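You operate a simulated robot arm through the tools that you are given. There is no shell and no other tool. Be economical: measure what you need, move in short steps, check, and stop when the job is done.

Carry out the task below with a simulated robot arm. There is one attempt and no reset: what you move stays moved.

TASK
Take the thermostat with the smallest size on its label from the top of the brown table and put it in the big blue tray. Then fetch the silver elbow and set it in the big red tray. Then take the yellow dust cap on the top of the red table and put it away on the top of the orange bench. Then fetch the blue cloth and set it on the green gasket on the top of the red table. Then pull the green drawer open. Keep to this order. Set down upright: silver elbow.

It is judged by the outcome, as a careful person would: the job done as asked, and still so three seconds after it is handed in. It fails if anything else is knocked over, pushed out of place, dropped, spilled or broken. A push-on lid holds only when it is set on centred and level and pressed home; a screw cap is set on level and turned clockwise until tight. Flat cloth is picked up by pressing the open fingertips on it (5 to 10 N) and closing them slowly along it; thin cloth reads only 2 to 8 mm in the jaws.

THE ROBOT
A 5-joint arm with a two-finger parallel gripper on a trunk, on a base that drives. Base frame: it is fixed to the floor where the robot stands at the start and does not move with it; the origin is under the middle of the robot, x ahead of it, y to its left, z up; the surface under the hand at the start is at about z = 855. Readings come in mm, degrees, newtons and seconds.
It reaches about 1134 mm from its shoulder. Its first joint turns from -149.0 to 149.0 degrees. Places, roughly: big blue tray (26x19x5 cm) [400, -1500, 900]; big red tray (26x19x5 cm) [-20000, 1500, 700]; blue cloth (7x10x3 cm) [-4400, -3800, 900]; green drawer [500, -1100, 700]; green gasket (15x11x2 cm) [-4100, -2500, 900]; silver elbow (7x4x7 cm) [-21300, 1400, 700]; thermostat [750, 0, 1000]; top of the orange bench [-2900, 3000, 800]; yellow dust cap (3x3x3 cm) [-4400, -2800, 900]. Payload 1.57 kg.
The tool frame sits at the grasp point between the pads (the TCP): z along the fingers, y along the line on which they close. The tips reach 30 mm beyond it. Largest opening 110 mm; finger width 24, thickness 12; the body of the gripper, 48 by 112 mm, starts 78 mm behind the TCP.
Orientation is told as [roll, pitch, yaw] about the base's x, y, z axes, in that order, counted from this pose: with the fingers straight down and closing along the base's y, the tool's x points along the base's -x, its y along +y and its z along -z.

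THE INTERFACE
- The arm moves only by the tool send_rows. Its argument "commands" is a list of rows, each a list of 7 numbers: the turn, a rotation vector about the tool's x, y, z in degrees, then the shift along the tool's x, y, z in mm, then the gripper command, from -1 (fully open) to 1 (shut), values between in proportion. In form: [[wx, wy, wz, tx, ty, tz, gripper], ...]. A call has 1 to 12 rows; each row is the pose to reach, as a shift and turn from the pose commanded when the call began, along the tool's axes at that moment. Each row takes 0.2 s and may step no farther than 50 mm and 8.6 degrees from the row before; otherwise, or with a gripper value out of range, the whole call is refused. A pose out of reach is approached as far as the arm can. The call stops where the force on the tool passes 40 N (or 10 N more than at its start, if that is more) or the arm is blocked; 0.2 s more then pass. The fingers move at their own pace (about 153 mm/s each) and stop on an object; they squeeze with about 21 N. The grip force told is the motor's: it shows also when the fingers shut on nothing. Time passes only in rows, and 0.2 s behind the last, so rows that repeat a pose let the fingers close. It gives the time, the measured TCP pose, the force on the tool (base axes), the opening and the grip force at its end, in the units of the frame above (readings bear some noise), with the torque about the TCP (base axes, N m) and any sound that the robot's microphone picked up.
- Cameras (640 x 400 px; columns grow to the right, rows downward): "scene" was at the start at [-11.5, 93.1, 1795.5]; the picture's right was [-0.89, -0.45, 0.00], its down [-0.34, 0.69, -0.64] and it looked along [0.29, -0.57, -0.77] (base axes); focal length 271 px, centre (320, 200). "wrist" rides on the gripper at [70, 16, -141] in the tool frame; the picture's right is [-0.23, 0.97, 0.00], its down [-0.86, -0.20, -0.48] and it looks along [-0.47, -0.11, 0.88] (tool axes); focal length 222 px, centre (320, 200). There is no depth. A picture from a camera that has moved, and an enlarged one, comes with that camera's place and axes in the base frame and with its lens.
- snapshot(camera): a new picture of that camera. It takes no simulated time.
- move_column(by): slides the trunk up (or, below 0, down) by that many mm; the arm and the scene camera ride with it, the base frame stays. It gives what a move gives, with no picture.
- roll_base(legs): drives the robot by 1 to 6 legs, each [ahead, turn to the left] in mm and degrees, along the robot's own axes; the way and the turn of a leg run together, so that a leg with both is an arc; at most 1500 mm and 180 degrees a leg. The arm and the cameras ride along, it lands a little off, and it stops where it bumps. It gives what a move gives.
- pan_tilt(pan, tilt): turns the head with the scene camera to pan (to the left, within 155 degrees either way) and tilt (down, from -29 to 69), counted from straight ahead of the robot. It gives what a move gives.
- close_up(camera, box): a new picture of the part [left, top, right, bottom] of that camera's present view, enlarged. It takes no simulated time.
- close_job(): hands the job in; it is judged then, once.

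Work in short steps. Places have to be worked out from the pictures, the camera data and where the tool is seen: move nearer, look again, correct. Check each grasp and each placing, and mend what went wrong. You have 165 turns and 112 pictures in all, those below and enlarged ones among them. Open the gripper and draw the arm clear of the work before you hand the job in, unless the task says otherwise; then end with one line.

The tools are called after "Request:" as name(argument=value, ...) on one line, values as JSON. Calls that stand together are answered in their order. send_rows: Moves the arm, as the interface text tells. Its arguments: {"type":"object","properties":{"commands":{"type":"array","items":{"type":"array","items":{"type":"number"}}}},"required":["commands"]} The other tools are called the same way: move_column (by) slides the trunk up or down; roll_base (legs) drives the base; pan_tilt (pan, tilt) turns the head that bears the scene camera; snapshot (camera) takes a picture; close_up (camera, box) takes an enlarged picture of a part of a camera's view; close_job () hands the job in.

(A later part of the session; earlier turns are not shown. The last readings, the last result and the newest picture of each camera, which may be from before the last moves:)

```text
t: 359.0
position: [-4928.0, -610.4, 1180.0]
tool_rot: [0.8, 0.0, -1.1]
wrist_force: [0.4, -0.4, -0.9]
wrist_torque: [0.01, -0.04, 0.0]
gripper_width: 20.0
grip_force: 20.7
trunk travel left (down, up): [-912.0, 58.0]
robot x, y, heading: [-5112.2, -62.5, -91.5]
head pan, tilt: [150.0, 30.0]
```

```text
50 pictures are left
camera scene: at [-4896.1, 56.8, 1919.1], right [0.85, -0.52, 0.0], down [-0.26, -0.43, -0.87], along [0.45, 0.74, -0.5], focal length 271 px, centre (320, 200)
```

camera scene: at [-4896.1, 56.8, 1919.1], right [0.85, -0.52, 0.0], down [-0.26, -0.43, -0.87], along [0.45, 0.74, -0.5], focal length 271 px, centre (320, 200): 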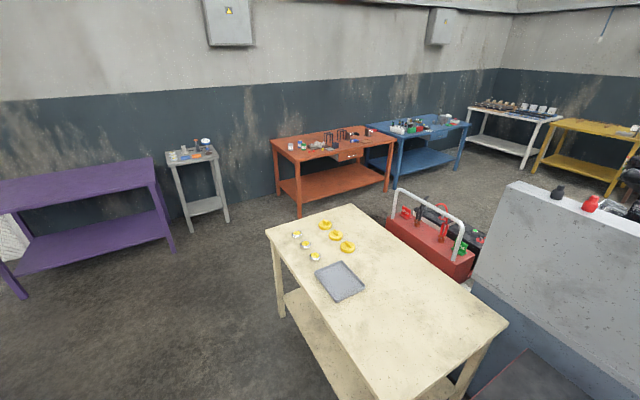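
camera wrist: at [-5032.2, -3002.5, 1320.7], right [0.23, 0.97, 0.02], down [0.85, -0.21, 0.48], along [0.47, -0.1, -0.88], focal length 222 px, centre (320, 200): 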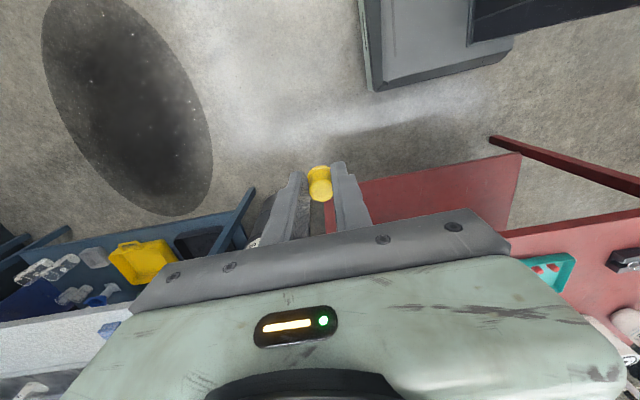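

Orange bench: x∈[-3650,-2130], front y≈2620. I continue back to y≈1900, turn to +x and drive alongside.

Request:
roll_base(legs=[[-1500, 0], [-450, 0], [0, 91], [1400, 0]])

Request:
pan_tilt(pan=60, tilt=35)

Request:
snapshot(camera="scene")

```text
t: 379.2
position: [-3097.1, 2011.0, 1178.3]
tool_rot: [1.0, 0.0, 87.2]
wrist_force: [-1.1, -0.3, -0.5]
wrist_torque: [-0.02, 0.01, 0.02]
gripper_width: 19.9
grip_force: 21.1
trunk travel left (down, up): [-912.0, 58.0]
robot x, y, heading: [-3652.9, 1836.9, -3.0]
head pan, tilt: [150.0, 30.0]
```

```text
t: 380.9
position: [-3095.7, 2013.1, 1179.8]
tool_rot: [0.9, 0.0, 87.3]
wrist_force: [0.1, 0.7, 0.1]
wrist_torque: [0.01, 0.0, 0.01]
gripper_width: 20.0
grip_force: 21.2
trunk travel left (down, up): [-912.0, 58.0]
robot x, y, heading: [-3651.8, 1837.9, -2.8]
head pan, tilt: [60.0, 35.0]
```

```text
49 pictures are left
camera scene: at [-3639.3, 2086.0, 1911.3], right [0.84, -0.54, 0.0], down [-0.31, -0.48, -0.82], along [0.44, 0.69, -0.57], focal length 271 px, centre (320, 200)
```

scene: 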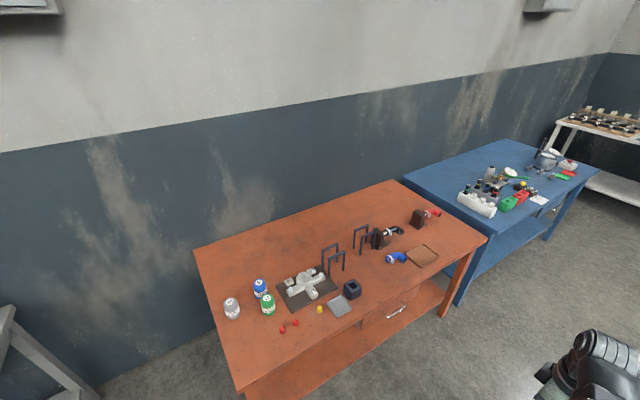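

A free spot exists at the bench's front-left, about (-3555, 2745). I turn toward the bench and approach slightly.

Request:
roll_base(legs=[[0, 40], [200, 0]])

```text
t: 384.4
position: [-3170.2, 2453.9, 1178.5]
tool_rot: [1.0, 0.0, 127.5]
wrist_force: [0.2, 0.0, -1.6]
wrist_torque: [0.01, 0.01, 0.0]
gripper_width: 20.1
grip_force: 20.9
trunk travel left (down, up): [-912.0, 58.0]
robot x, y, heading: [-3484.6, 1971.0, 37.4]
head pan, tilt: [60.0, 35.0]
```

Request:
send_rows(commands=[[0, 0, 0, -46.5, 12.8, 0, 1], [0, 0, 0, -93, 25.6, 0, 1], [0, 0, 0, -139.5, 38.4, 0, 1], [0, 0, 0, -186, 51.2, 0, 1], [0, 0, 0, -232.5, 64, 0, 1], [0, 0, 0, -279, 76.8, 0, 1], [0, 0, 0, -325.5, 89.6, 0, 1], [0, 0, 0, -372, 102.4, 0, 1], [0, 0, 0, -418.5, 115.2, 0, 1], [0, 0, 0, -465, 128, 0, 1]])

Request:
snapshot(camera="wrist")

```text
t: 386.6
position: [-3561.1, 2747.0, 1180.3]
tool_rot: [0.9, 0.0, 127.4]
wrist_force: [0.0, 0.6, -0.4]
wrist_torque: [0.0, -0.03, -0.01]
gripper_width: 20.5
grip_force: 21.1
trunk travel left (down, up): [-912.0, 58.0]
robot x, y, heading: [-3487.9, 1968.0, 37.5]
head pan, tilt: [60.0, 35.0]
```

```text
48 pictures are left
camera wrist: at [-3529.2, 2685.6, 1320.5], right [-0.91, -0.41, 0.02], down [-0.36, 0.8, 0.48], along [-0.21, 0.43, -0.88], focal length 222 px, centre (320, 200)
```

wrist: 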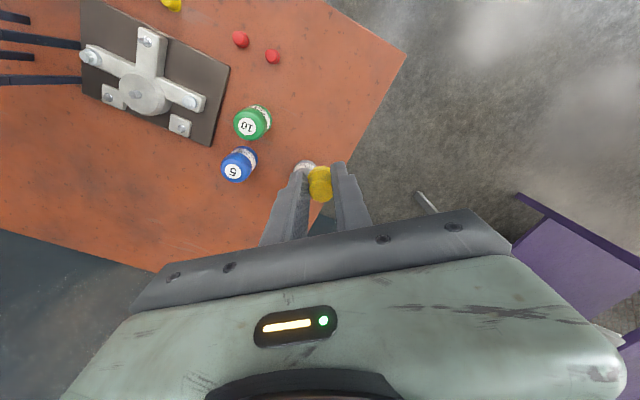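

The spot below is clear (≥10 cm from edge and bottles). I lower 290 mm.

Request:
move_column(by=-290)

Request:
snapshot(camera="wrist")

```text
t: 389.5
position: [-3560.6, 2746.4, 888.3]
tool_rot: [0.8, 0.0, 127.6]
wrist_force: [0.0, 0.3, 0.6]
wrist_torque: [-0.03, 0.01, -0.03]
gripper_width: 20.1
grip_force: 20.5
trunk travel left (down, up): [-622.0, 348.0]
robot x, y, heading: [-3488.5, 1970.0, 37.5]
head pan, tilt: [60.0, 35.0]
```

```text
47 pictures are left
camera wrist: at [-3528.4, 2684.7, 1030.8], right [-0.91, -0.41, 0.02], down [-0.36, 0.8, 0.48], along [-0.21, 0.43, -0.88], focal length 222 px, centre (320, 200)
```

wrist: 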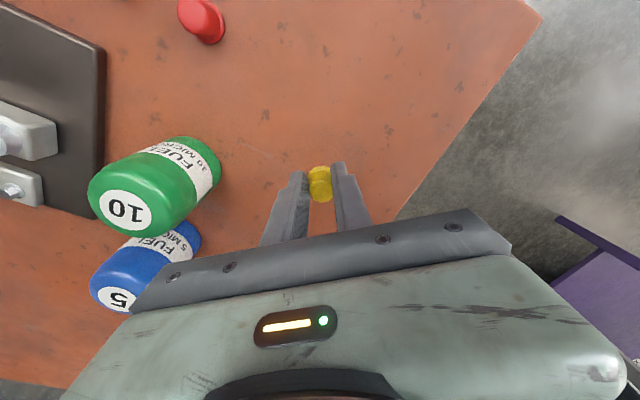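

Clear of bottles. Continue lowering in small steps.

Request:
move_column(by=-35)

Request:
move_column(by=-8)

Request:
move_column(by=-6)

```text
t: 390.3
position: [-3561.0, 2747.0, 853.5]
tool_rot: [0.9, 0.0, 127.6]
wrist_force: [1.0, 0.0, 7.1]
wrist_torque: [0.03, -0.04, 0.01]
gripper_width: 20.1
grip_force: 20.9
trunk travel left (down, up): [-587.0, 383.0]
robot x, y, heading: [-3488.1, 1966.8, 37.6]
head pan, tilt: [60.0, 35.0]
```

```text
t: 390.7
position: [-3559.1, 2746.2, 850.0]
tool_rot: [0.6, -0.1, 127.5]
wrist_force: [1.2, 0.0, 25.7]
wrist_torque: [0.17, -0.35, 0.1]
gripper_width: 20.3
grip_force: 20.7
trunk travel left (down, up): [-582.0, 388.0]
robot x, y, heading: [-3486.8, 1967.8, 37.8]
head pan, tilt: [60.0, 35.0]
stopped: the force on the tool passed its limit at 75 N (the readings are from after the stop); the commanded pose is now the measured one
```

```text
t: 391.0
position: [-3558.4, 2745.8, 850.0]
tool_rot: [0.8, -0.3, 127.3]
wrist_force: [0.3, -0.3, 33.9]
wrist_torque: [0.11, -0.47, -0.04]
gripper_width: 20.3
grip_force: 21.3
trunk travel left (down, up): [-581.0, 389.0]
robot x, y, heading: [-3484.1, 1968.2, 37.4]
head pan, tilt: [60.0, 35.0]
stopped: the force on the tool passed its limit at 52 N (the readings are from after the stop); the commanded pose is now the measured one
```

Contact; I ease up 3 mm, release and raise.

Request:
move_column(by=3)

Request:
send_rows(commands=[[0, 0, 0, 0, 0, 0, 0.4], [0, 0, 0, 0, 0, 0, 0.0], [0, 0, 0, 0, 0, 0, 0.0]])

Request:
move_column(by=330)

Request:
snapshot(camera="wrist")

```text
t: 391.6
position: [-3558.5, 2749.1, 851.2]
tool_rot: [0.7, -0.2, 127.4]
wrist_force: [0.3, -0.1, 0.1]
wrist_torque: [-0.04, -0.02, 0.01]
gripper_width: 20.1
grip_force: 21.0
trunk travel left (down, up): [-584.0, 386.0]
robot x, y, heading: [-3487.5, 1969.5, 37.8]
head pan, tilt: [60.0, 35.0]
```

```text
t: 392.4
position: [-3559.7, 2748.9, 850.9]
tool_rot: [0.7, -0.1, 127.6]
wrist_force: [0.4, 0.4, 1.2]
wrist_torque: [0.02, 0.01, 0.0]
gripper_width: 55.1
grip_force: 0.1
trunk travel left (down, up): [-584.0, 386.0]
robot x, y, heading: [-3488.0, 1968.2, 37.5]
head pan, tilt: [60.0, 35.0]
```

```text
t: 395.6
position: [-3558.0, 2749.2, 1180.2]
tool_rot: [0.7, -0.1, 127.5]
wrist_force: [-0.2, 0.5, 0.1]
wrist_torque: [0.01, 0.04, -0.02]
gripper_width: 54.9
grip_force: 0.1
trunk travel left (down, up): [-914.0, 56.0]
robot x, y, heading: [-3485.0, 1969.9, 37.6]
head pan, tilt: [60.0, 35.0]
```

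```text
46 pictures are left
camera wrist: at [-3528.2, 2685.6, 1322.3], right [-0.91, -0.41, 0.01], down [-0.36, 0.8, 0.48], along [-0.21, 0.43, -0.88], focal length 222 px, centre (320, 200)
```

wrist: 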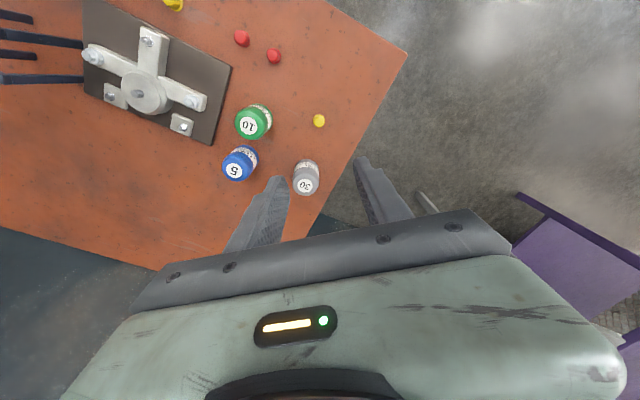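

The yellow cap stands on the orange bench. I retract the arm and retrace toward the cloth.

Request:
send_rows(commands=[[0, 0, 0, 46.5, -12.8, 0, 0], [0, 0, 0, 93, -25.6, 0, 0], [0, 0, 0, 139.5, -38.4, 0, 0], [0, 0, 0, 186, -51.2, 0, 0], [0, 0, 0, 232.5, -64, 0, 0], [0, 0, 0, 279, -76.8, 0, 0], [0, 0, 0, 325.5, -89.6, 0, 0], [0, 0, 0, 372, -102.4, 0, 0], [0, 0, 0, 418.5, -115.2, 0, 0], [0, 0, 0, 465, -128, 0, 0]])

Request:
roll_base(legs=[[-200, 0], [0, -38], [-1430, 0], [0, -89], [1500, 0]])

```text
t: 397.8
position: [-3174.2, 2459.3, 1181.7]
tool_rot: [0.6, -0.3, 127.5]
wrist_force: [-0.1, -0.2, -0.5]
wrist_torque: [0.01, 0.04, -0.01]
gripper_width: 55.2
grip_force: 0.2
trunk travel left (down, up): [-914.0, 56.0]
robot x, y, heading: [-3487.6, 1969.4, 37.6]
head pan, tilt: [60.0, 35.0]
```

```text
t: 418.6
position: [-4880.2, -175.2, 1180.8]
tool_rot: [0.8, -0.2, -0.4]
wrist_force: [0.1, -1.4, -0.4]
wrist_torque: [-0.01, 0.0, 0.02]
gripper_width: 54.9
grip_force: 0.0
trunk travel left (down, up): [-914.0, 56.0]
robot x, y, heading: [-5075.7, 373.8, -90.3]
head pan, tilt: [60.0, 35.0]
```

Request:
roll_base(legs=[[0, -1], [1500, 0], [1500, 0], [700, 0]])

Request:
pan_tilt(pan=60, tilt=40)

Request:
snapshot(camera="scene")

```text
t: 437.0
position: [-4987.7, -3904.4, 1180.6]
tool_rot: [0.7, -0.2, -1.7]
wrist_force: [0.6, 0.2, -0.2]
wrist_torque: [0.02, 0.02, 0.04]
gripper_width: 55.2
grip_force: 0.0
trunk travel left (down, up): [-914.0, 56.0]
robot x, y, heading: [-5170.1, -3353.5, -91.6]
head pan, tilt: [60.0, 35.0]
```

```text
t: 437.6
position: [-4987.7, -3904.9, 1180.5]
tool_rot: [0.7, -0.2, -1.7]
wrist_force: [0.1, -0.3, 0.1]
wrist_torque: [-0.02, -0.03, 0.0]
gripper_width: 55.0
grip_force: 0.2
trunk travel left (down, up): [-914.0, 56.0]
robot x, y, heading: [-5170.2, -3351.7, -91.4]
head pan, tilt: [60.0, 40.0]
```

```text
45 pictures are left
camera scene: at [-4926.5, -3355.6, 1905.5], right [-0.52, -0.85, 0.0], down [-0.55, 0.34, -0.77], along [0.65, -0.4, -0.64], focal length 271 px, centre (320, 200)
```

scene: 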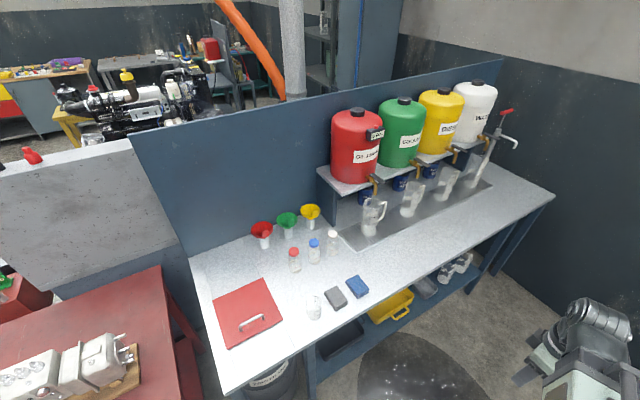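

Request:
close_up(camera="scene", box=[280, 230, 400, 330])

```text
4.00 times, centred on (340, 280) of scene
camera zoom: at [-4926.5, -3355.6, 1905.5], right [-0.52, -0.85, 0.0], down [-0.55, 0.34, -0.77], along [0.65, -0.4, -0.64], focal length 1084 px, centre (240, -120)
```

zoom: 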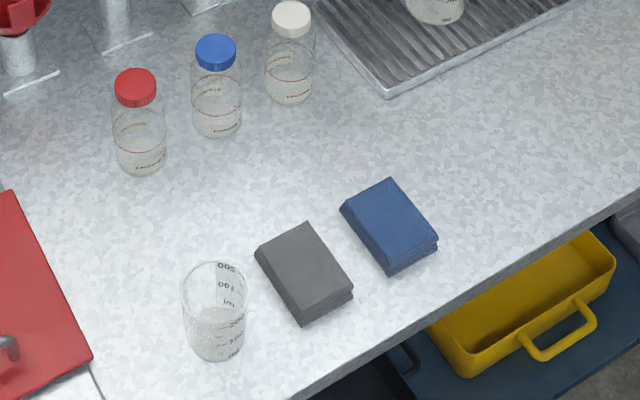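

The blue cloth is a folded pad centred near (-4458, -3828), 7 cm across y, with a ~45 mm gap to the gray one. I move over it with ~93 mm opening.

Request:
send_rows(commands=[[0, 0, 0, -44, 7.7, 0, -0.7], [0, 0, 0, -88, 15.4, 0, -0.7], [0, 0, 0, -132, 23.2, 0, -0.7], [0, 0, 0, -176, 30.9, 0, -0.7], [0, 0, 0, -220, 38.6, 0, -0.7], [0, 0, 0, -264, 46.4, 0, -0.7], [0, 0, 0, -308, 54, 0, -0.7], [0, 0, 0, -352, 61.8, 0, -0.7], [0, 0, 0, -396, 69.5, 0, -0.7], [0, 0, 0, -440, 77.3, 0, -0.7], [0, 0, 0, -484, 85, 0, -0.7], [0, 0, 0, -527, 92.7, 0, -0.7]])

Request:
move_column(by=-120)

Request:
snapshot(camera="wrist")

```text
t: 440.2
position: [-4456.6, -3829.2, 1180.9]
tool_rot: [0.7, -0.2, -1.7]
wrist_force: [0.3, -1.0, 0.3]
wrist_torque: [0.01, -0.01, -0.02]
gripper_width: 93.5
grip_force: 0.1
out of reach, approached as far as the arm can: row 11, 12
trunk travel left (down, up): [-914.0, 56.0]
robot x, y, heading: [-5168.0, -3348.6, -91.7]
head pan, tilt: [60.0, 40.0]
```

```text
t: 441.7
position: [-4457.4, -3828.0, 1060.4]
tool_rot: [0.7, -0.1, -1.6]
wrist_force: [-0.2, -0.4, 1.0]
wrist_torque: [-0.02, 0.01, 0.03]
gripper_width: 93.5
grip_force: 0.1
trunk travel left (down, up): [-794.0, 176.0]
robot x, y, heading: [-5170.1, -3353.7, -91.4]
head pan, tilt: [60.0, 40.0]
```

```text
43 pictures are left
camera wrist: at [-4527.6, -3810.5, 1202.4], right [0.26, 0.97, 0.01], down [0.85, -0.23, 0.48], along [0.47, -0.11, -0.88], focal length 222 px, centre (320, 200)
```

wrist: 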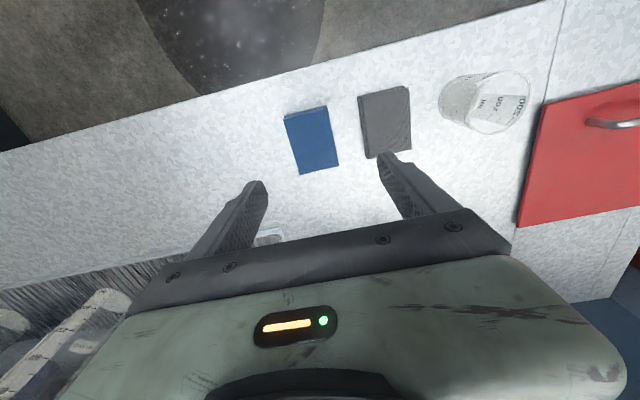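

Pad centre at (-4454,-3837), aligned within 2°. I shift 9 mm in y, narrow to 85 mm and lower.

Request:
send_rows(commands=[[0, 0, 0, -2, -9, 0, -0.55], [0, 0, 0, -2, -9, 0, -0.55]])

Request:
move_column(by=-125)

Request:
snapshot(camera="wrist")

```text
t: 442.3
position: [-4455.7, -3837.8, 1060.6]
tool_rot: [0.7, -0.3, -1.7]
wrist_force: [-0.3, -0.4, 0.0]
wrist_torque: [-0.04, -0.02, 0.03]
gripper_width: 85.2
grip_force: 0.0
trunk travel left (down, up): [-794.0, 176.0]
robot x, y, heading: [-5166.2, -3347.8, -91.4]
head pan, tilt: [60.0, 40.0]
```

```text
t: 443.9
position: [-4456.2, -3837.8, 936.1]
tool_rot: [0.7, -0.2, -1.7]
wrist_force: [-0.2, -0.1, 0.5]
wrist_torque: [-0.01, 0.0, 0.0]
gripper_width: 85.5
grip_force: 0.0
trunk travel left (down, up): [-669.0, 301.0]
robot x, y, heading: [-5167.3, -3352.1, -91.7]
head pan, tilt: [60.0, 40.0]
```

```text
42 pictures are left
camera wrist: at [-4525.9, -3819.4, 1077.4], right [0.26, 0.97, 0.01], down [0.85, -0.23, 0.48], along [0.47, -0.11, -0.88], focal length 222 px, centre (320, 200)
```

wrist: 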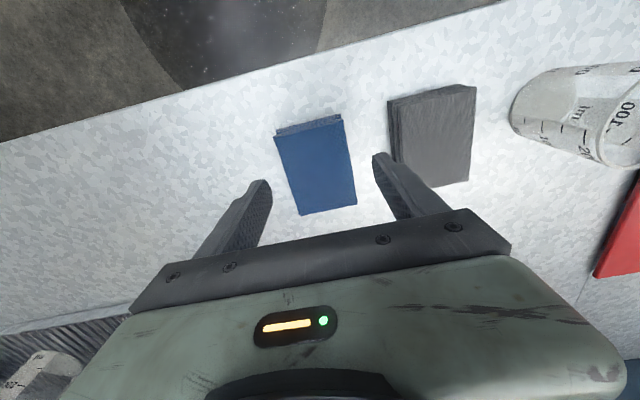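

Well centred. Lower carefully to just above the bench.

Request:
move_column(by=-38)

Request:
move_column(by=-6)

Request:
move_column(by=-5)

```text
t: 444.7
position: [-4456.8, -3836.7, 897.5]
tool_rot: [0.6, -0.2, -1.6]
wrist_force: [0.2, 0.1, 0.0]
wrist_torque: [0.02, -0.02, -0.02]
gripper_width: 85.2
grip_force: 0.0
trunk travel left (down, up): [-631.0, 339.0]
robot x, y, heading: [-5172.9, -3350.9, -91.7]
head pan, tilt: [60.0, 40.0]
```

```text
t: 445.2
position: [-4455.8, -3837.6, 891.9]
tool_rot: [0.7, -0.2, -1.7]
wrist_force: [-0.2, -0.2, 0.6]
wrist_torque: [0.0, 0.01, 0.0]
gripper_width: 85.5
grip_force: 0.0
trunk travel left (down, up): [-625.0, 345.0]
robot x, y, heading: [-5169.0, -3353.3, -91.4]
head pan, tilt: [60.0, 40.0]
```

```text
t: 445.8
position: [-4456.0, -3837.4, 886.6]
tool_rot: [0.7, -0.2, -1.7]
wrist_force: [-0.6, -0.4, 0.3]
wrist_torque: [-0.01, -0.02, 0.03]
gripper_width: 85.1
grip_force: 0.1
trunk travel left (down, up): [-620.0, 350.0]
robot x, y, heading: [-5167.9, -3351.7, -91.7]
head pan, tilt: [60.0, 40.0]
```

Request:
move_column(by=-4)

Request:
send_rows(commands=[[0, 0, 0, 0, 0, 0, -0.3], [0, 0, 0, 0, 0, 0, 0], [0, 0, 0, 0, 0, 0, 0.4], [0, 0, 0, 0, 0, 0, 1], [0, 0, 0, 0, 0, 0, 1], [0, 0, 0, 0, 0, 0, 1]])

Request:
snapshot(camera="wrist")

```text
t: 446.3
position: [-4456.3, -3837.2, 883.2]
tool_rot: [0.7, -0.2, -1.6]
wrist_force: [0.0, -0.3, 0.3]
wrist_torque: [0.0, -0.01, 0.01]
gripper_width: 85.5
grip_force: 0.0
trunk travel left (down, up): [-616.0, 354.0]
robot x, y, heading: [-5171.3, -3349.3, -91.3]
head pan, tilt: [60.0, 40.0]
```

```text
t: 447.7
position: [-4456.0, -3837.3, 883.2]
tool_rot: [0.6, -0.2, -1.7]
wrist_force: [-0.2, 0.0, 0.2]
wrist_torque: [-0.06, -0.03, 0.01]
gripper_width: 65.6
grip_force: 20.8
trunk travel left (down, up): [-616.0, 354.0]
robot x, y, heading: [-5169.8, -3351.1, -92.0]
head pan, tilt: [60.0, 40.0]
```

```text
41 pictures are left
camera wrist: at [-4525.9, -3819.4, 1024.3], right [0.26, 0.97, 0.01], down [0.85, -0.23, 0.48], along [0.47, -0.11, -0.88], focal length 222 px, centre (320, 200)
```

wrist: 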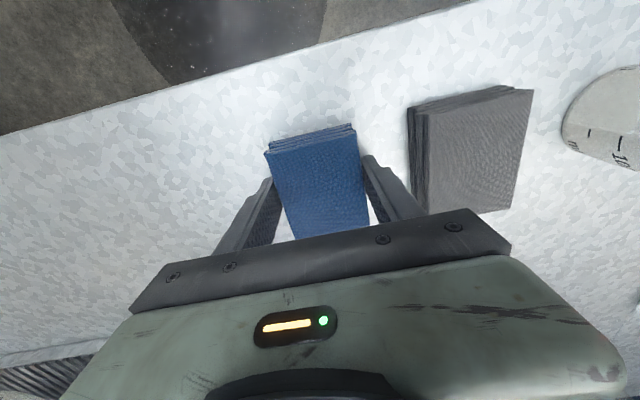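

The pad is gripped (65.6 mm). Lift and tuck the arm.

Request:
move_column(by=300)

Request:
send_rows(commands=[[0, 0, 0, 44, -7, 0, 1], [0, 0, 0, 88, -14, 0, 1], [0, 0, 0, 132, -21, 0, 1], [0, 0, 0, 176, -28, 0, 1], [0, 0, 0, 220, -35, 0, 1], [0, 0, 0, 264, -42, 0, 1], [0, 0, 0, 308, -49, 0, 1], [0, 0, 0, 352, -56, 0, 1], [0, 0, 0, 396, -63, 0, 1], [0, 0, 0, 440, -70, 0, 1], [0, 0, 0, 484, -77, 0, 1], [0, 0, 0, 527, -84, 0, 1]])

Request:
snapshot(camera="wrist")

```text
t: 450.7
position: [-4456.3, -3837.4, 1181.5]
tool_rot: [0.7, -0.2, -1.7]
wrist_force: [0.9, 0.0, -0.5]
wrist_torque: [0.02, 0.04, 0.02]
gripper_width: 65.2
grip_force: 21.3
trunk travel left (down, up): [-916.0, 54.0]
robot x, y, heading: [-5170.3, -3351.1, -91.4]
head pan, tilt: [60.0, 40.0]
```

```text
t: 453.3
position: [-4989.3, -3905.6, 1182.7]
tool_rot: [0.6, -0.2, -1.7]
wrist_force: [0.4, -0.6, -0.5]
wrist_torque: [0.01, 0.01, 0.0]
gripper_width: 65.3
grip_force: 21.4
out of reach, approached as far as the arm can: row 10, 11, 12
trunk travel left (down, up): [-916.0, 54.0]
robot x, y, heading: [-5170.2, -3353.3, -91.6]
head pan, tilt: [60.0, 40.0]
```

```text
40 pictures are left
camera wrist: at [-5058.6, -3886.9, 1324.3], right [0.26, 0.97, 0.01], down [0.85, -0.23, 0.48], along [0.47, -0.11, -0.88], focal length 222 px, centre (320, 200)
```

wrist: 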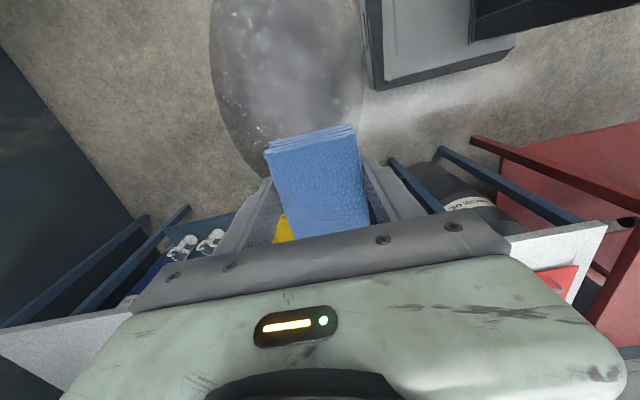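

Cloth held. I back up to y≈-2470 and turn to face the red table.

Request:
roll_base(legs=[[-880, 0], [0, 91.5], [180, 0]])

Request:
pan_tilt(pan=-10, tilt=50)

Request:
snapshot(camera="scene")

Request:
snapshot(camera="wrist")

```text
t: 463.0
position: [-4410.5, -2270.0, 1183.6]
tool_rot: [0.8, -0.1, 89.1]
wrist_force: [0.2, -0.5, -0.5]
wrist_torque: [0.01, 0.05, 0.01]
gripper_width: 65.2
grip_force: 21.1
trunk travel left (down, up): [-916.0, 54.0]
robot x, y, heading: [-4962.2, -2454.7, -0.2]
head pan, tilt: [60.0, 40.0]
```

```text
t: 464.4
position: [-4411.3, -2270.1, 1181.6]
tool_rot: [0.7, -0.1, 89.2]
wrist_force: [1.3, 0.1, -0.2]
wrist_torque: [-0.02, -0.01, 0.03]
gripper_width: 65.3
grip_force: 21.2
trunk travel left (down, up): [-916.0, 54.0]
robot x, y, heading: [-4964.6, -2455.1, -0.4]
head pan, tilt: [-10.0, 50.0]
```

```text
39 pictures are left
camera scene: at [-4930.6, -2300.1, 1893.3], right [-0.18, -0.98, 0.0], down [-0.75, 0.14, -0.64], along [0.63, -0.12, -0.77], focal length 271 px, centre (320, 200)
```

scene: 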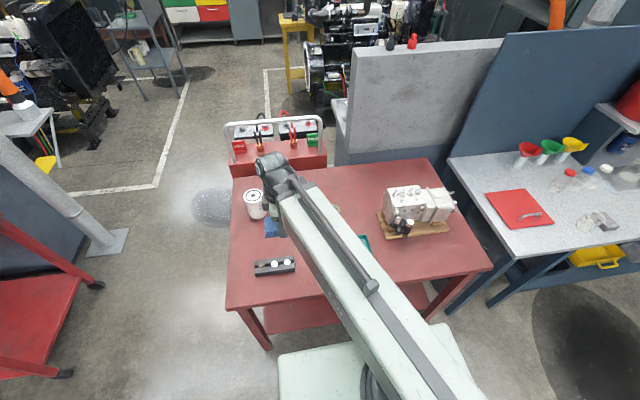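

```text
38 pictures are left
camera wrist: at [-4426.8, -2337.8, 1324.3], right [-0.97, 0.24, 0.01], down [0.22, 0.85, 0.48], along [0.1, 0.47, -0.88], focal length 222 px, centre (320, 200)
```

wrist: 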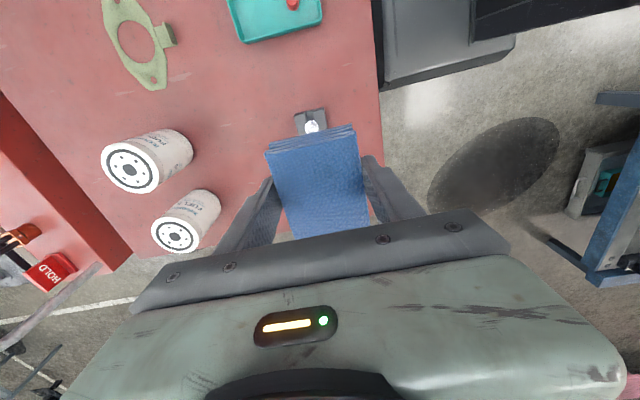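

Gasket centre ≈(-4148,-2462), its raised tab on the -x side (~-4205). I bring the cloth above it keeping the long side along y.

Request:
send_rows(commands=[[0, 0, 0, 27, -38.9, 0, 1], [0, 0, 0, 54, -77.8, 0, 1], [0, 0, 0, 81, -116.7, 0, 1], [0, 0, 0, 108, -155.6, 0, 1], [0, 0, 0, 135, -194.5, 0, 1], [0, 0, 0, 162, -233.4, 0, 1], [0, 0, 0, 188, -272, 0, 1]])

Request:
snapshot(camera="wrist")

Request:
close_up(camera="scene", box=[260, 150, 420, 270])

```text
t: 466.0
position: [-4142.8, -2462.0, 1182.4]
tool_rot: [0.9, -0.3, 89.1]
wrist_force: [0.4, 0.4, -0.3]
wrist_torque: [-0.01, 0.01, -0.01]
gripper_width: 65.2
grip_force: 21.2
out of reach, approached as far as the arm can: row 4, 5, 6, 7
trunk travel left (down, up): [-916.0, 54.0]
robot x, y, heading: [-4961.9, -2452.1, -0.5]
head pan, tilt: [-10.0, 50.0]
```

```text
37 pictures are left
camera wrist: at [-4157.2, -2529.9, 1323.9], right [-0.97, 0.24, 0.01], down [0.22, 0.85, 0.48], along [0.1, 0.47, -0.88], focal length 222 px, centre (320, 200)
```

wrist: 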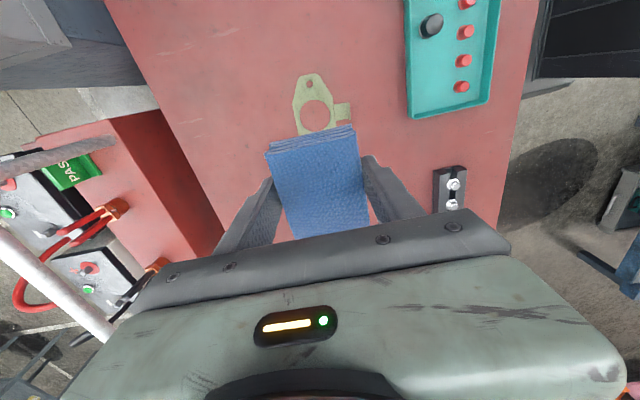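

```text
3.33 times, centred on (340, 210) of scene
camera zoom: at [-4929.8, -2300.6, 1893.4], right [-0.18, -0.98, 0.0], down [-0.75, 0.14, -0.64], along [0.63, -0.12, -0.77], focal length 904 px, centre (253, 167)
```

zoom: 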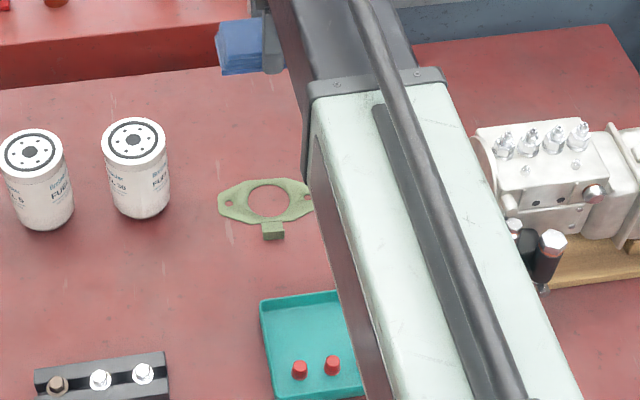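

Tab begins ~35 mm from the ring centre on the -x side, so I offset the cloth 16 mm toward +x to keep the finger off it, then lower.

Request:
send_rows(commands=[[0, 0, 0, 6, -16, 0, 1]])

Request:
move_column(by=-255)

Request:
snapshot(camera="wrist")

Request:
close_up(camera="scene", box=[240, 80, 400, 200])

```text
t: 466.4
position: [-4124.9, -2467.7, 1182.6]
tool_rot: [0.8, -0.2, 89.1]
wrist_force: [0.2, -0.2, -1.0]
wrist_torque: [0.01, 0.0, -0.01]
gripper_width: 65.4
grip_force: 21.1
trunk travel left (down, up): [-916.0, 54.0]
robot x, y, heading: [-4965.1, -2457.9, -0.3]
head pan, tilt: [-10.0, 50.0]
```

```text
t: 469.0
position: [-4126.8, -2467.1, 927.6]
tool_rot: [0.7, -0.2, 89.1]
wrist_force: [0.1, -0.3, -1.2]
wrist_torque: [-0.03, 0.0, 0.01]
gripper_width: 65.3
grip_force: 21.3
trunk travel left (down, up): [-661.0, 309.0]
robot x, y, heading: [-4963.0, -2458.8, -0.3]
head pan, tilt: [-10.0, 50.0]
```

```text
35 pictures are left
camera wrist: at [-4141.9, -2535.8, 1069.3], right [-0.97, 0.24, 0.01], down [0.22, 0.85, 0.48], along [0.1, 0.47, -0.88], focal length 222 px, centre (320, 200)
```

wrist: 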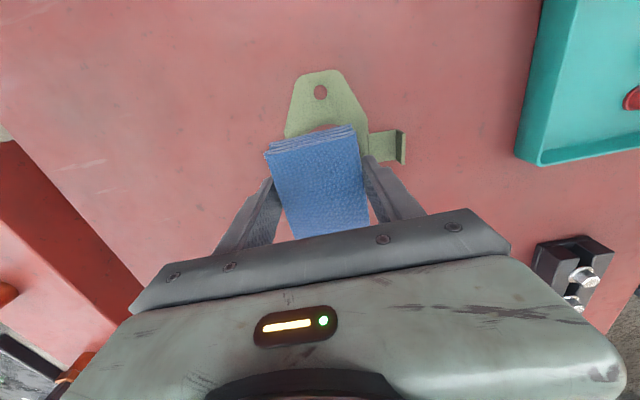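

```text
3.33 times, centred on (320, 140) of scene
camera zoom: at [-4930.6, -2300.3, 1638.4], right [-0.18, -0.98, 0.0], down [-0.75, 0.14, -0.64], along [0.63, -0.12, -0.77], focal length 904 px, centre (320, 400)
```

zoom: 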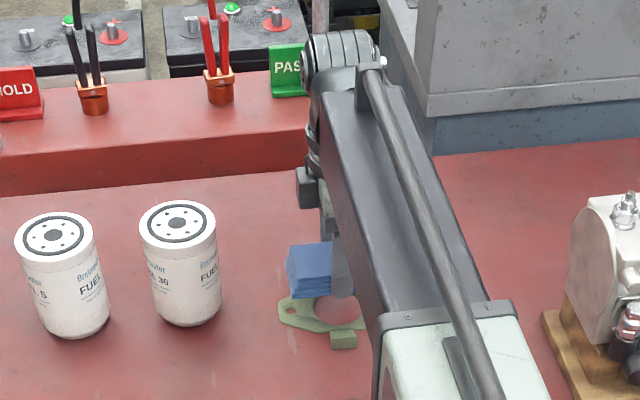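

The tab is a flat strip with a small lip 59 mm out, so I can centre better: shift back 10 mm (offset 8 mm), and lower.

Request:
send_rows(commands=[[0, 0, 0, 0, 10, 0, 1]])

Request:
move_column(by=-28)

Request:
move_column(by=-5)

```text
t: 469.4
position: [-4136.0, -2466.2, 927.2]
tool_rot: [0.7, -0.2, 89.1]
wrist_force: [0.0, -0.1, -0.7]
wrist_torque: [0.0, 0.01, -0.04]
gripper_width: 65.2
grip_force: 21.2
trunk travel left (down, up): [-661.0, 309.0]
robot x, y, heading: [-4960.5, -2454.9, -0.6]
head pan, tilt: [-10.0, 50.0]
```

```text
t: 470.2
position: [-4136.0, -2466.0, 900.3]
tool_rot: [0.7, -0.2, 89.0]
wrist_force: [-1.1, 0.5, -1.1]
wrist_torque: [-0.01, 0.04, 0.01]
gripper_width: 65.3
grip_force: 20.7
trunk travel left (down, up): [-633.0, 337.0]
robot x, y, heading: [-4962.0, -2457.2, -0.4]
head pan, tilt: [-10.0, 50.0]
```

```text
t: 470.7
position: [-4136.2, -2468.5, 894.4]
tool_rot: [0.7, -0.2, 89.0]
wrist_force: [-0.8, -0.3, -0.1]
wrist_torque: [0.01, 0.0, -0.01]
gripper_width: 65.3
grip_force: 21.4
trunk travel left (down, up): [-628.0, 342.0]
robot x, y, heading: [-4962.3, -2458.2, -0.5]
head pan, tilt: [-10.0, 50.0]
```

Request:
move_column(by=-4)

Request:
move_column(by=-3)

Request:
snapshot(camera="wrist")

```text
t: 471.2
position: [-4136.7, -2466.4, 890.9]
tool_rot: [0.7, -0.2, 89.1]
wrist_force: [0.5, 0.2, -0.3]
wrist_torque: [-0.05, -0.02, 0.01]
gripper_width: 65.6
grip_force: 21.5
trunk travel left (down, up): [-624.0, 346.0]
robot x, y, heading: [-4964.5, -2460.0, -0.4]
head pan, tilt: [-10.0, 50.0]
```

```text
t: 471.8
position: [-4136.3, -2466.8, 888.7]
tool_rot: [0.6, -0.1, 89.1]
wrist_force: [-0.3, -0.3, -0.8]
wrist_torque: [-0.01, -0.01, 0.0]
gripper_width: 65.3
grip_force: 20.8
trunk travel left (down, up): [-621.0, 349.0]
robot x, y, heading: [-4961.0, -2457.5, -0.5]
head pan, tilt: [-10.0, 50.0]
```

```text
33 pictures are left
camera wrist: at [-4151.6, -2535.3, 1029.2], right [-0.97, 0.24, 0.01], down [0.22, 0.85, 0.48], along [0.1, 0.47, -0.88], focal length 222 px, centre (320, 200)
```

wrist: 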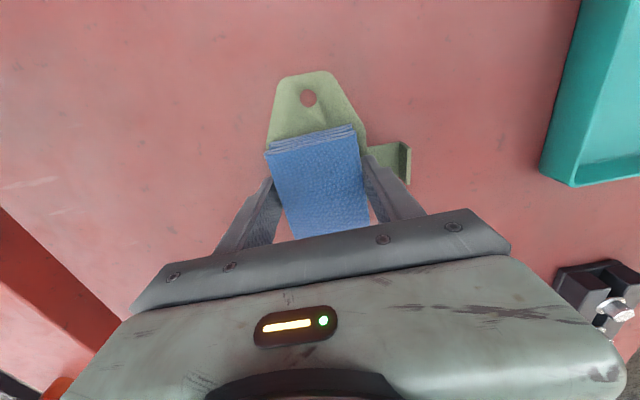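

Still free of contact; continue in 3 mm steps.

Request:
move_column(by=-3)

Request:
move_column(by=-3)

```text
t: 472.3
position: [-4137.6, -2467.8, 885.6]
tool_rot: [0.7, -0.1, 89.1]
wrist_force: [0.7, 0.0, 5.9]
wrist_torque: [0.14, -0.32, -0.01]
gripper_width: 65.1
grip_force: 20.2
trunk travel left (down, up): [-618.0, 352.0]
robot x, y, heading: [-4960.4, -2460.8, -0.2]
head pan, tilt: [-10.0, 50.0]
```

```text
t: 472.8
position: [-4136.8, -2466.9, 884.0]
tool_rot: [0.6, -0.2, 89.0]
wrist_force: [7.6, -0.6, 27.2]
wrist_torque: [0.03, -0.49, -0.03]
gripper_width: 65.4
grip_force: 21.1
trunk travel left (down, up): [-615.0, 355.0]
robot x, y, heading: [-4964.0, -2456.2, -0.2]
head pan, tilt: [-10.0, 50.0]
```

Contact. Ease up 2 mm, open to ~78 mm and raise.

Request:
move_column(by=2)

Request:
send_rows(commands=[[0, 0, 0, 0, 0, 0, -0.3], [0, 0, 0, 0, 0, 0, -0.42], [0, 0, 0, 0, 0, 0, -0.42]])

Request:
move_column(by=290)

Request:
snapshot(camera="wrist")

```text
t: 473.3
position: [-4137.0, -2468.0, 884.3]
tool_rot: [0.7, -0.2, 89.1]
wrist_force: [-1.5, 0.0, 4.2]
wrist_torque: [-0.05, -0.1, 0.0]
gripper_width: 65.2
grip_force: 21.5
trunk travel left (down, up): [-617.0, 353.0]
robot x, y, heading: [-4962.5, -2456.1, -0.6]
head pan, tilt: [-10.0, 50.0]
```

```text
t: 474.1
position: [-4135.7, -2467.3, 884.3]
tool_rot: [0.7, -0.1, 89.1]
wrist_force: [-0.8, 0.1, -0.5]
wrist_torque: [0.01, -0.03, 0.0]
gripper_width: 78.3
grip_force: 0.1
trunk travel left (down, up): [-617.0, 353.0]
robot x, y, heading: [-4969.1, -2456.1, -0.5]
head pan, tilt: [-10.0, 50.0]
```

```text
t: 477.0
position: [-4135.4, -2466.3, 1174.0]
tool_rot: [0.7, -0.2, 89.2]
wrist_force: [0.0, -0.3, -0.3]
wrist_torque: [0.0, 0.01, 0.03]
gripper_width: 77.9
grip_force: 0.1
trunk travel left (down, up): [-907.0, 63.0]
robot x, y, heading: [-4959.4, -2454.9, -0.5]
head pan, tilt: [-10.0, 50.0]
```

```text
32 pictures are left
camera wrist: at [-4151.5, -2535.3, 1315.2], right [-0.97, 0.24, 0.01], down [0.22, 0.85, 0.48], along [0.1, 0.47, -0.88], focal length 222 px, centre (320, 200)
```

wrist: 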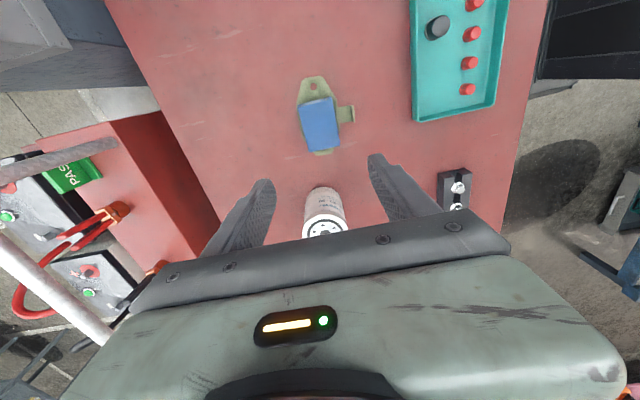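

The cloth rests on the gasket. Last: the green drawer. I tuck the arm and drive back the known way.

Request:
send_rows(commands=[[0, 0, 0, -24, 35, 0, -0.4], [0, 0, 0, -48, 70, 0, -0.4], [0, 0, 0, -72, 105, 0, -0.4], [0, 0, 0, -96, 140, 0, -0.4], [0, 0, 0, -120, 175, 0, -0.4], [0, 0, 0, -144, 210, 0, -0.4], [0, 0, 0, -168, 245, 0, -0.4], [0, 0, 0, -196, 283, 0, -0.4]])

Request:
roll_base(legs=[[-200, 0], [0, 90.5], [1500, 0], [1000, 0]])

```text
t: 478.8
position: [-4416.5, -2263.2, 1174.8]
tool_rot: [0.6, -0.2, 89.1]
wrist_force: [-0.2, 1.3, -0.8]
wrist_torque: [-0.02, -0.01, -0.01]
gripper_width: 77.1
grip_force: 0.1
out of reach, approached as far as the arm can: row 7, 8
trunk travel left (down, up): [-907.0, 63.0]
robot x, y, heading: [-4961.5, -2450.8, -0.3]
head pan, tilt: [-10.0, 50.0]
```

```text
t: 496.1
position: [-5335.2, 593.9, 1173.0]
tool_rot: [0.7, -0.2, 178.9]
wrist_force: [1.1, 0.0, 0.5]
wrist_torque: [0.0, -0.02, 0.0]
gripper_width: 76.9
grip_force: 0.1
trunk travel left (down, up): [-907.0, 63.0]
robot x, y, heading: [-5144.3, 47.6, 89.3]
head pan, tilt: [-10.0, 50.0]
```

Request:
roll_base(legs=[[1500, 0], [250, 0], [0, -89.3], [1500, 0], [1400, 0]])

```text
t: 512.5
position: [-3884.0, 1893.8, 1174.0]
tool_rot: [0.6, -0.1, 83.7]
wrist_force: [-0.7, 0.0, -0.5]
wrist_torque: [-0.03, -0.06, -0.04]
gripper_width: 77.1
grip_force: 0.0
trunk travel left (down, up): [-907.0, 63.0]
robot x, y, heading: [-4439.8, 1772.3, -14.2]
head pan, tilt: [-10.0, 50.0]
stopped in leg 4: the robot was blocked; the commanded pose is now the measured one
```

Blocked near the cream table; I look to see the contact.

Request:
pan_tilt(pan=-50, tilt=55)

Request:
snapshot(camera="scene")

```text
t: 513.6
position: [-3880.6, 1892.6, 1173.7]
tool_rot: [0.7, 0.0, 83.5]
wrist_force: [0.5, -0.2, 0.4]
wrist_torque: [0.0, 0.05, 0.0]
gripper_width: 76.9
grip_force: 0.2
trunk travel left (down, up): [-907.0, 63.0]
robot x, y, heading: [-4442.8, 1771.2, -14.0]
head pan, tilt: [-50.0, 55.0]
```

```text
31 pictures are left
camera scene: at [-4413.5, 1881.0, 1877.8], right [-0.9, -0.44, 0.0], down [-0.36, 0.74, -0.57], along [0.25, -0.52, -0.82], focal length 271 px, centre (320, 200)
```

scene: 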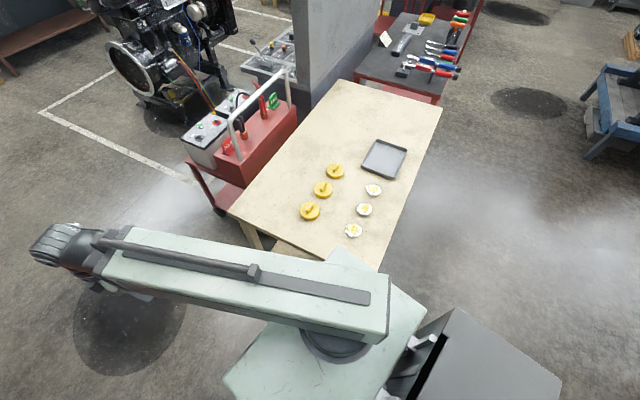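

Base edge touched the cream table; its items look undisturbed. I back off, steer left and continue at y≈2000.

Request:
roll_base(legs=[[-250, 0], [0, 23], [1300, 0]])

Request:
pan_tilt(pan=-90, tilt=40)

Request:
snapshot(camera="scene")

```text
t: 522.7
position: [-2940.3, 2382.3, 1174.3]
tool_rot: [0.7, -0.1, 107.5]
wrist_force: [0.2, 0.1, 0.2]
wrist_torque: [-0.03, -0.01, 0.06]
gripper_width: 76.8
grip_force: 0.1
trunk travel left (down, up): [-907.0, 63.0]
robot x, y, heading: [-3406.3, 2039.9, 9.6]
head pan, tilt: [-50.0, 55.0]
```

```text
t: 523.8
position: [-2939.5, 2380.5, 1174.8]
tool_rot: [0.8, -0.1, 107.7]
wrist_force: [-0.2, -0.8, 0.4]
wrist_torque: [0.0, 0.0, 0.02]
gripper_width: 76.8
grip_force: 0.0
trunk travel left (down, up): [-907.0, 63.0]
robot x, y, heading: [-3406.5, 2039.6, 9.8]
head pan, tilt: [-90.0, 40.0]
```

```text
30 pictures are left
camera scene: at [-3462.1, 2115.8, 1898.5], right [-0.98, -0.17, 0.0], down [-0.11, 0.63, -0.77], along [0.13, -0.75, -0.64], focal length 271 px, centre (320, 200)
```

scene: 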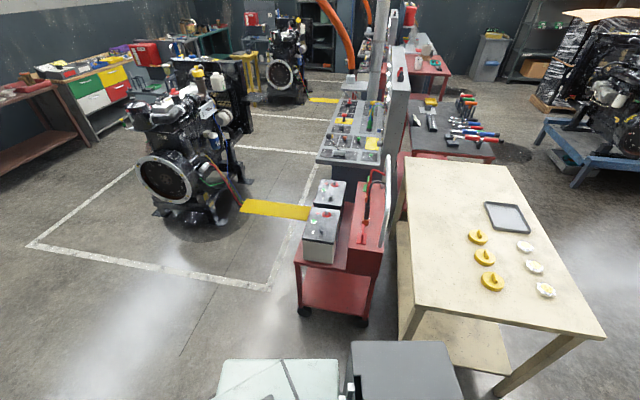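

All items in place. Continue to (-760, 1670).

Request:
roll_base(legs=[[0, -17.5], [1500, 0], [1150, 0], [0, 8]])

```text
t: 538.5
position: [-214.6, 2050.9, 1174.4]
tool_rot: [0.8, -0.1, 100.5]
wrist_force: [0.7, -0.2, -0.3]
wrist_torque: [0.02, 0.03, 0.0]
gripper_width: 76.6
grip_force: 0.0
trunk travel left (down, up): [-907.0, 63.0]
robot x, y, heading: [-718.4, 1762.4, 2.3]
head pan, tilt: [-90.0, 40.0]
```

Request:
roll_base(legs=[[800, -92.3], [1500, 0]])

Request:
pan_tilt(pan=20, tilt=35)

Request:
snapshot(camera="scene")

```text
t: 549.7
position: [108.8, -704.2, 1173.9]
tool_rot: [0.7, -0.1, 9.2]
wrist_force: [-0.2, -0.2, 0.2]
wrist_torque: [0.02, -0.01, 0.01]
gripper_width: 77.3
grip_force: 0.1
trunk travel left (down, up): [-907.0, 63.0]
robot x, y, heading: [-161.6, -198.3, -88.8]
head pan, tilt: [-90.0, 40.0]
cut short: leg 1
```

```text
t: 551.5
position: [109.7, -703.9, 1174.1]
tool_rot: [0.7, -0.2, 9.1]
wrist_force: [-0.1, 0.1, 0.0]
wrist_torque: [-0.04, 0.02, 0.01]
gripper_width: 77.0
grip_force: 0.1
trunk travel left (down, up): [-907.0, 63.0]
robot x, y, heading: [-161.9, -197.9, -88.6]
head pan, tilt: [20.0, 35.0]
```

```text
29 pictures are left
camera scene: at [38.6, -230.1, 1906.1], right [-0.93, -0.36, 0.0], down [-0.21, 0.53, -0.82], along [0.3, -0.76, -0.57], focal length 271 px, centre (320, 200)
```

scene: 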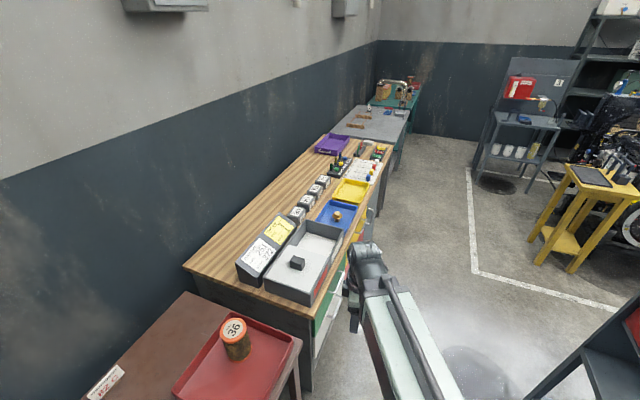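

Request:
roll_base(legs=[[0, -4], [1240, 0], [0, 60]])

Request:
pan_tilt(pan=60, tilt=50)

Request:
snapshot(camera="scene")

```text
t: 560.9
position: [346.9, -1489.3, 1174.7]
tool_rot: [0.6, -0.1, 65.1]
wrist_force: [0.1, 0.3, -0.2]
wrist_torque: [-0.01, -0.03, 0.02]
gripper_width: 77.1
grip_force: 0.0
trunk travel left (down, up): [-907.0, 63.0]
robot x, y, heading: [-225.7, -1428.4, -33.1]
head pan, tilt: [20.0, 35.0]
```

```text
t: 562.0
position: [350.1, -1488.6, 1174.9]
tool_rot: [0.7, -0.1, 65.1]
wrist_force: [0.6, 0.7, -0.8]
wrist_torque: [0.04, 0.01, -0.03]
gripper_width: 76.9
grip_force: 0.0
trunk travel left (down, up): [-907.0, 63.0]
robot x, y, heading: [-220.4, -1429.9, -33.2]
head pan, tilt: [60.0, 50.0]
```

```text
28 pictures are left
camera scene: at [-99.6, -1227.9, 1884.4], right [0.45, -0.89, 0.0], down [-0.68, -0.34, -0.64], along [0.57, 0.29, -0.77], focal length 271 px, centre (320, 200)
```

scene: 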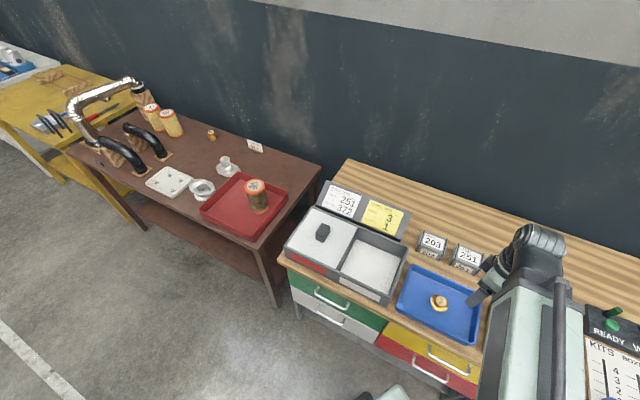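

Request:
close_up(camera="scene", box=[270, 240, 420, 360])

```text
3.33 times, centred on (345, 300) of scene
camera zoom: at [-99.6, -1227.9, 1884.4], right [0.45, -0.89, 0.0], down [-0.68, -0.34, -0.64], along [0.57, 0.29, -0.77], focal length 904 px, centre (237, -133)
```

zoom: 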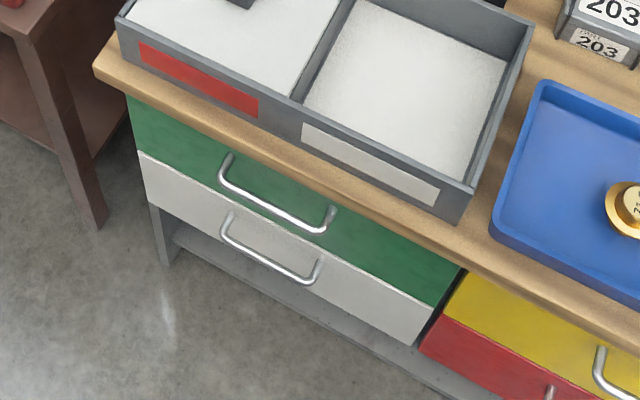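

The handle is a bow bar near (278, -1087, ~760). I'll use a horizontal tool, gripping the bar vertically, and pull by reversing the base straight in -x. First position the robot at about (-550,-1440) heading 0.

Request:
roll_base(legs=[[0, 33.3], [-330, 0]])

Request:
pan_tilt(pan=30, tilt=45)

Request:
close_up(camera="scene", box=[160, 100, 480, 300])

```text
t: 565.7
position: [-41.2, -1163.8, 1173.9]
tool_rot: [0.7, -0.1, 98.9]
wrist_force: [0.2, -0.3, 0.0]
wrist_torque: [0.02, -0.04, 0.0]
gripper_width: 77.2
grip_force: 0.0
trunk travel left (down, up): [-907.0, 63.0]
robot x, y, heading: [-547.7, -1429.7, 1.0]
head pan, tilt: [60.0, 50.0]
```

```text
t: 566.7
position: [-39.4, -1163.0, 1173.8]
tool_rot: [0.7, -0.1, 99.0]
wrist_force: [-0.4, 0.0, 1.2]
wrist_torque: [0.02, -0.01, -0.03]
gripper_width: 77.0
grip_force: 0.1
trunk travel left (down, up): [-907.0, 63.0]
robot x, y, heading: [-548.4, -1427.6, 1.0]
head pan, tilt: [30.0, 45.0]
```

```text
2.00 times, centred on (320, 200) of scene
camera zoom: at [-527.4, -1216.6, 1891.2], right [0.52, -0.86, 0.0], down [-0.61, -0.36, -0.71], along [0.61, 0.36, -0.71], focal length 542 px, centre (320, 200)
```

zoom: 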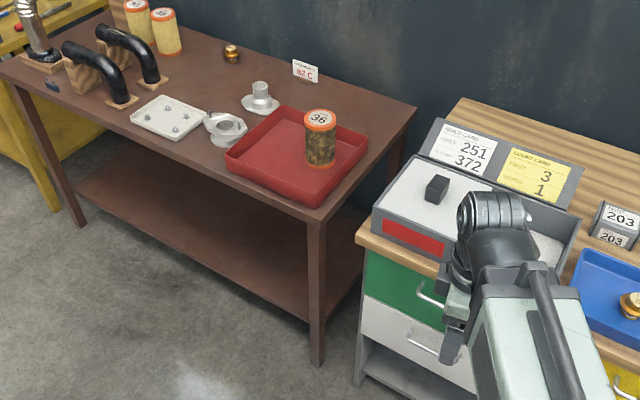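

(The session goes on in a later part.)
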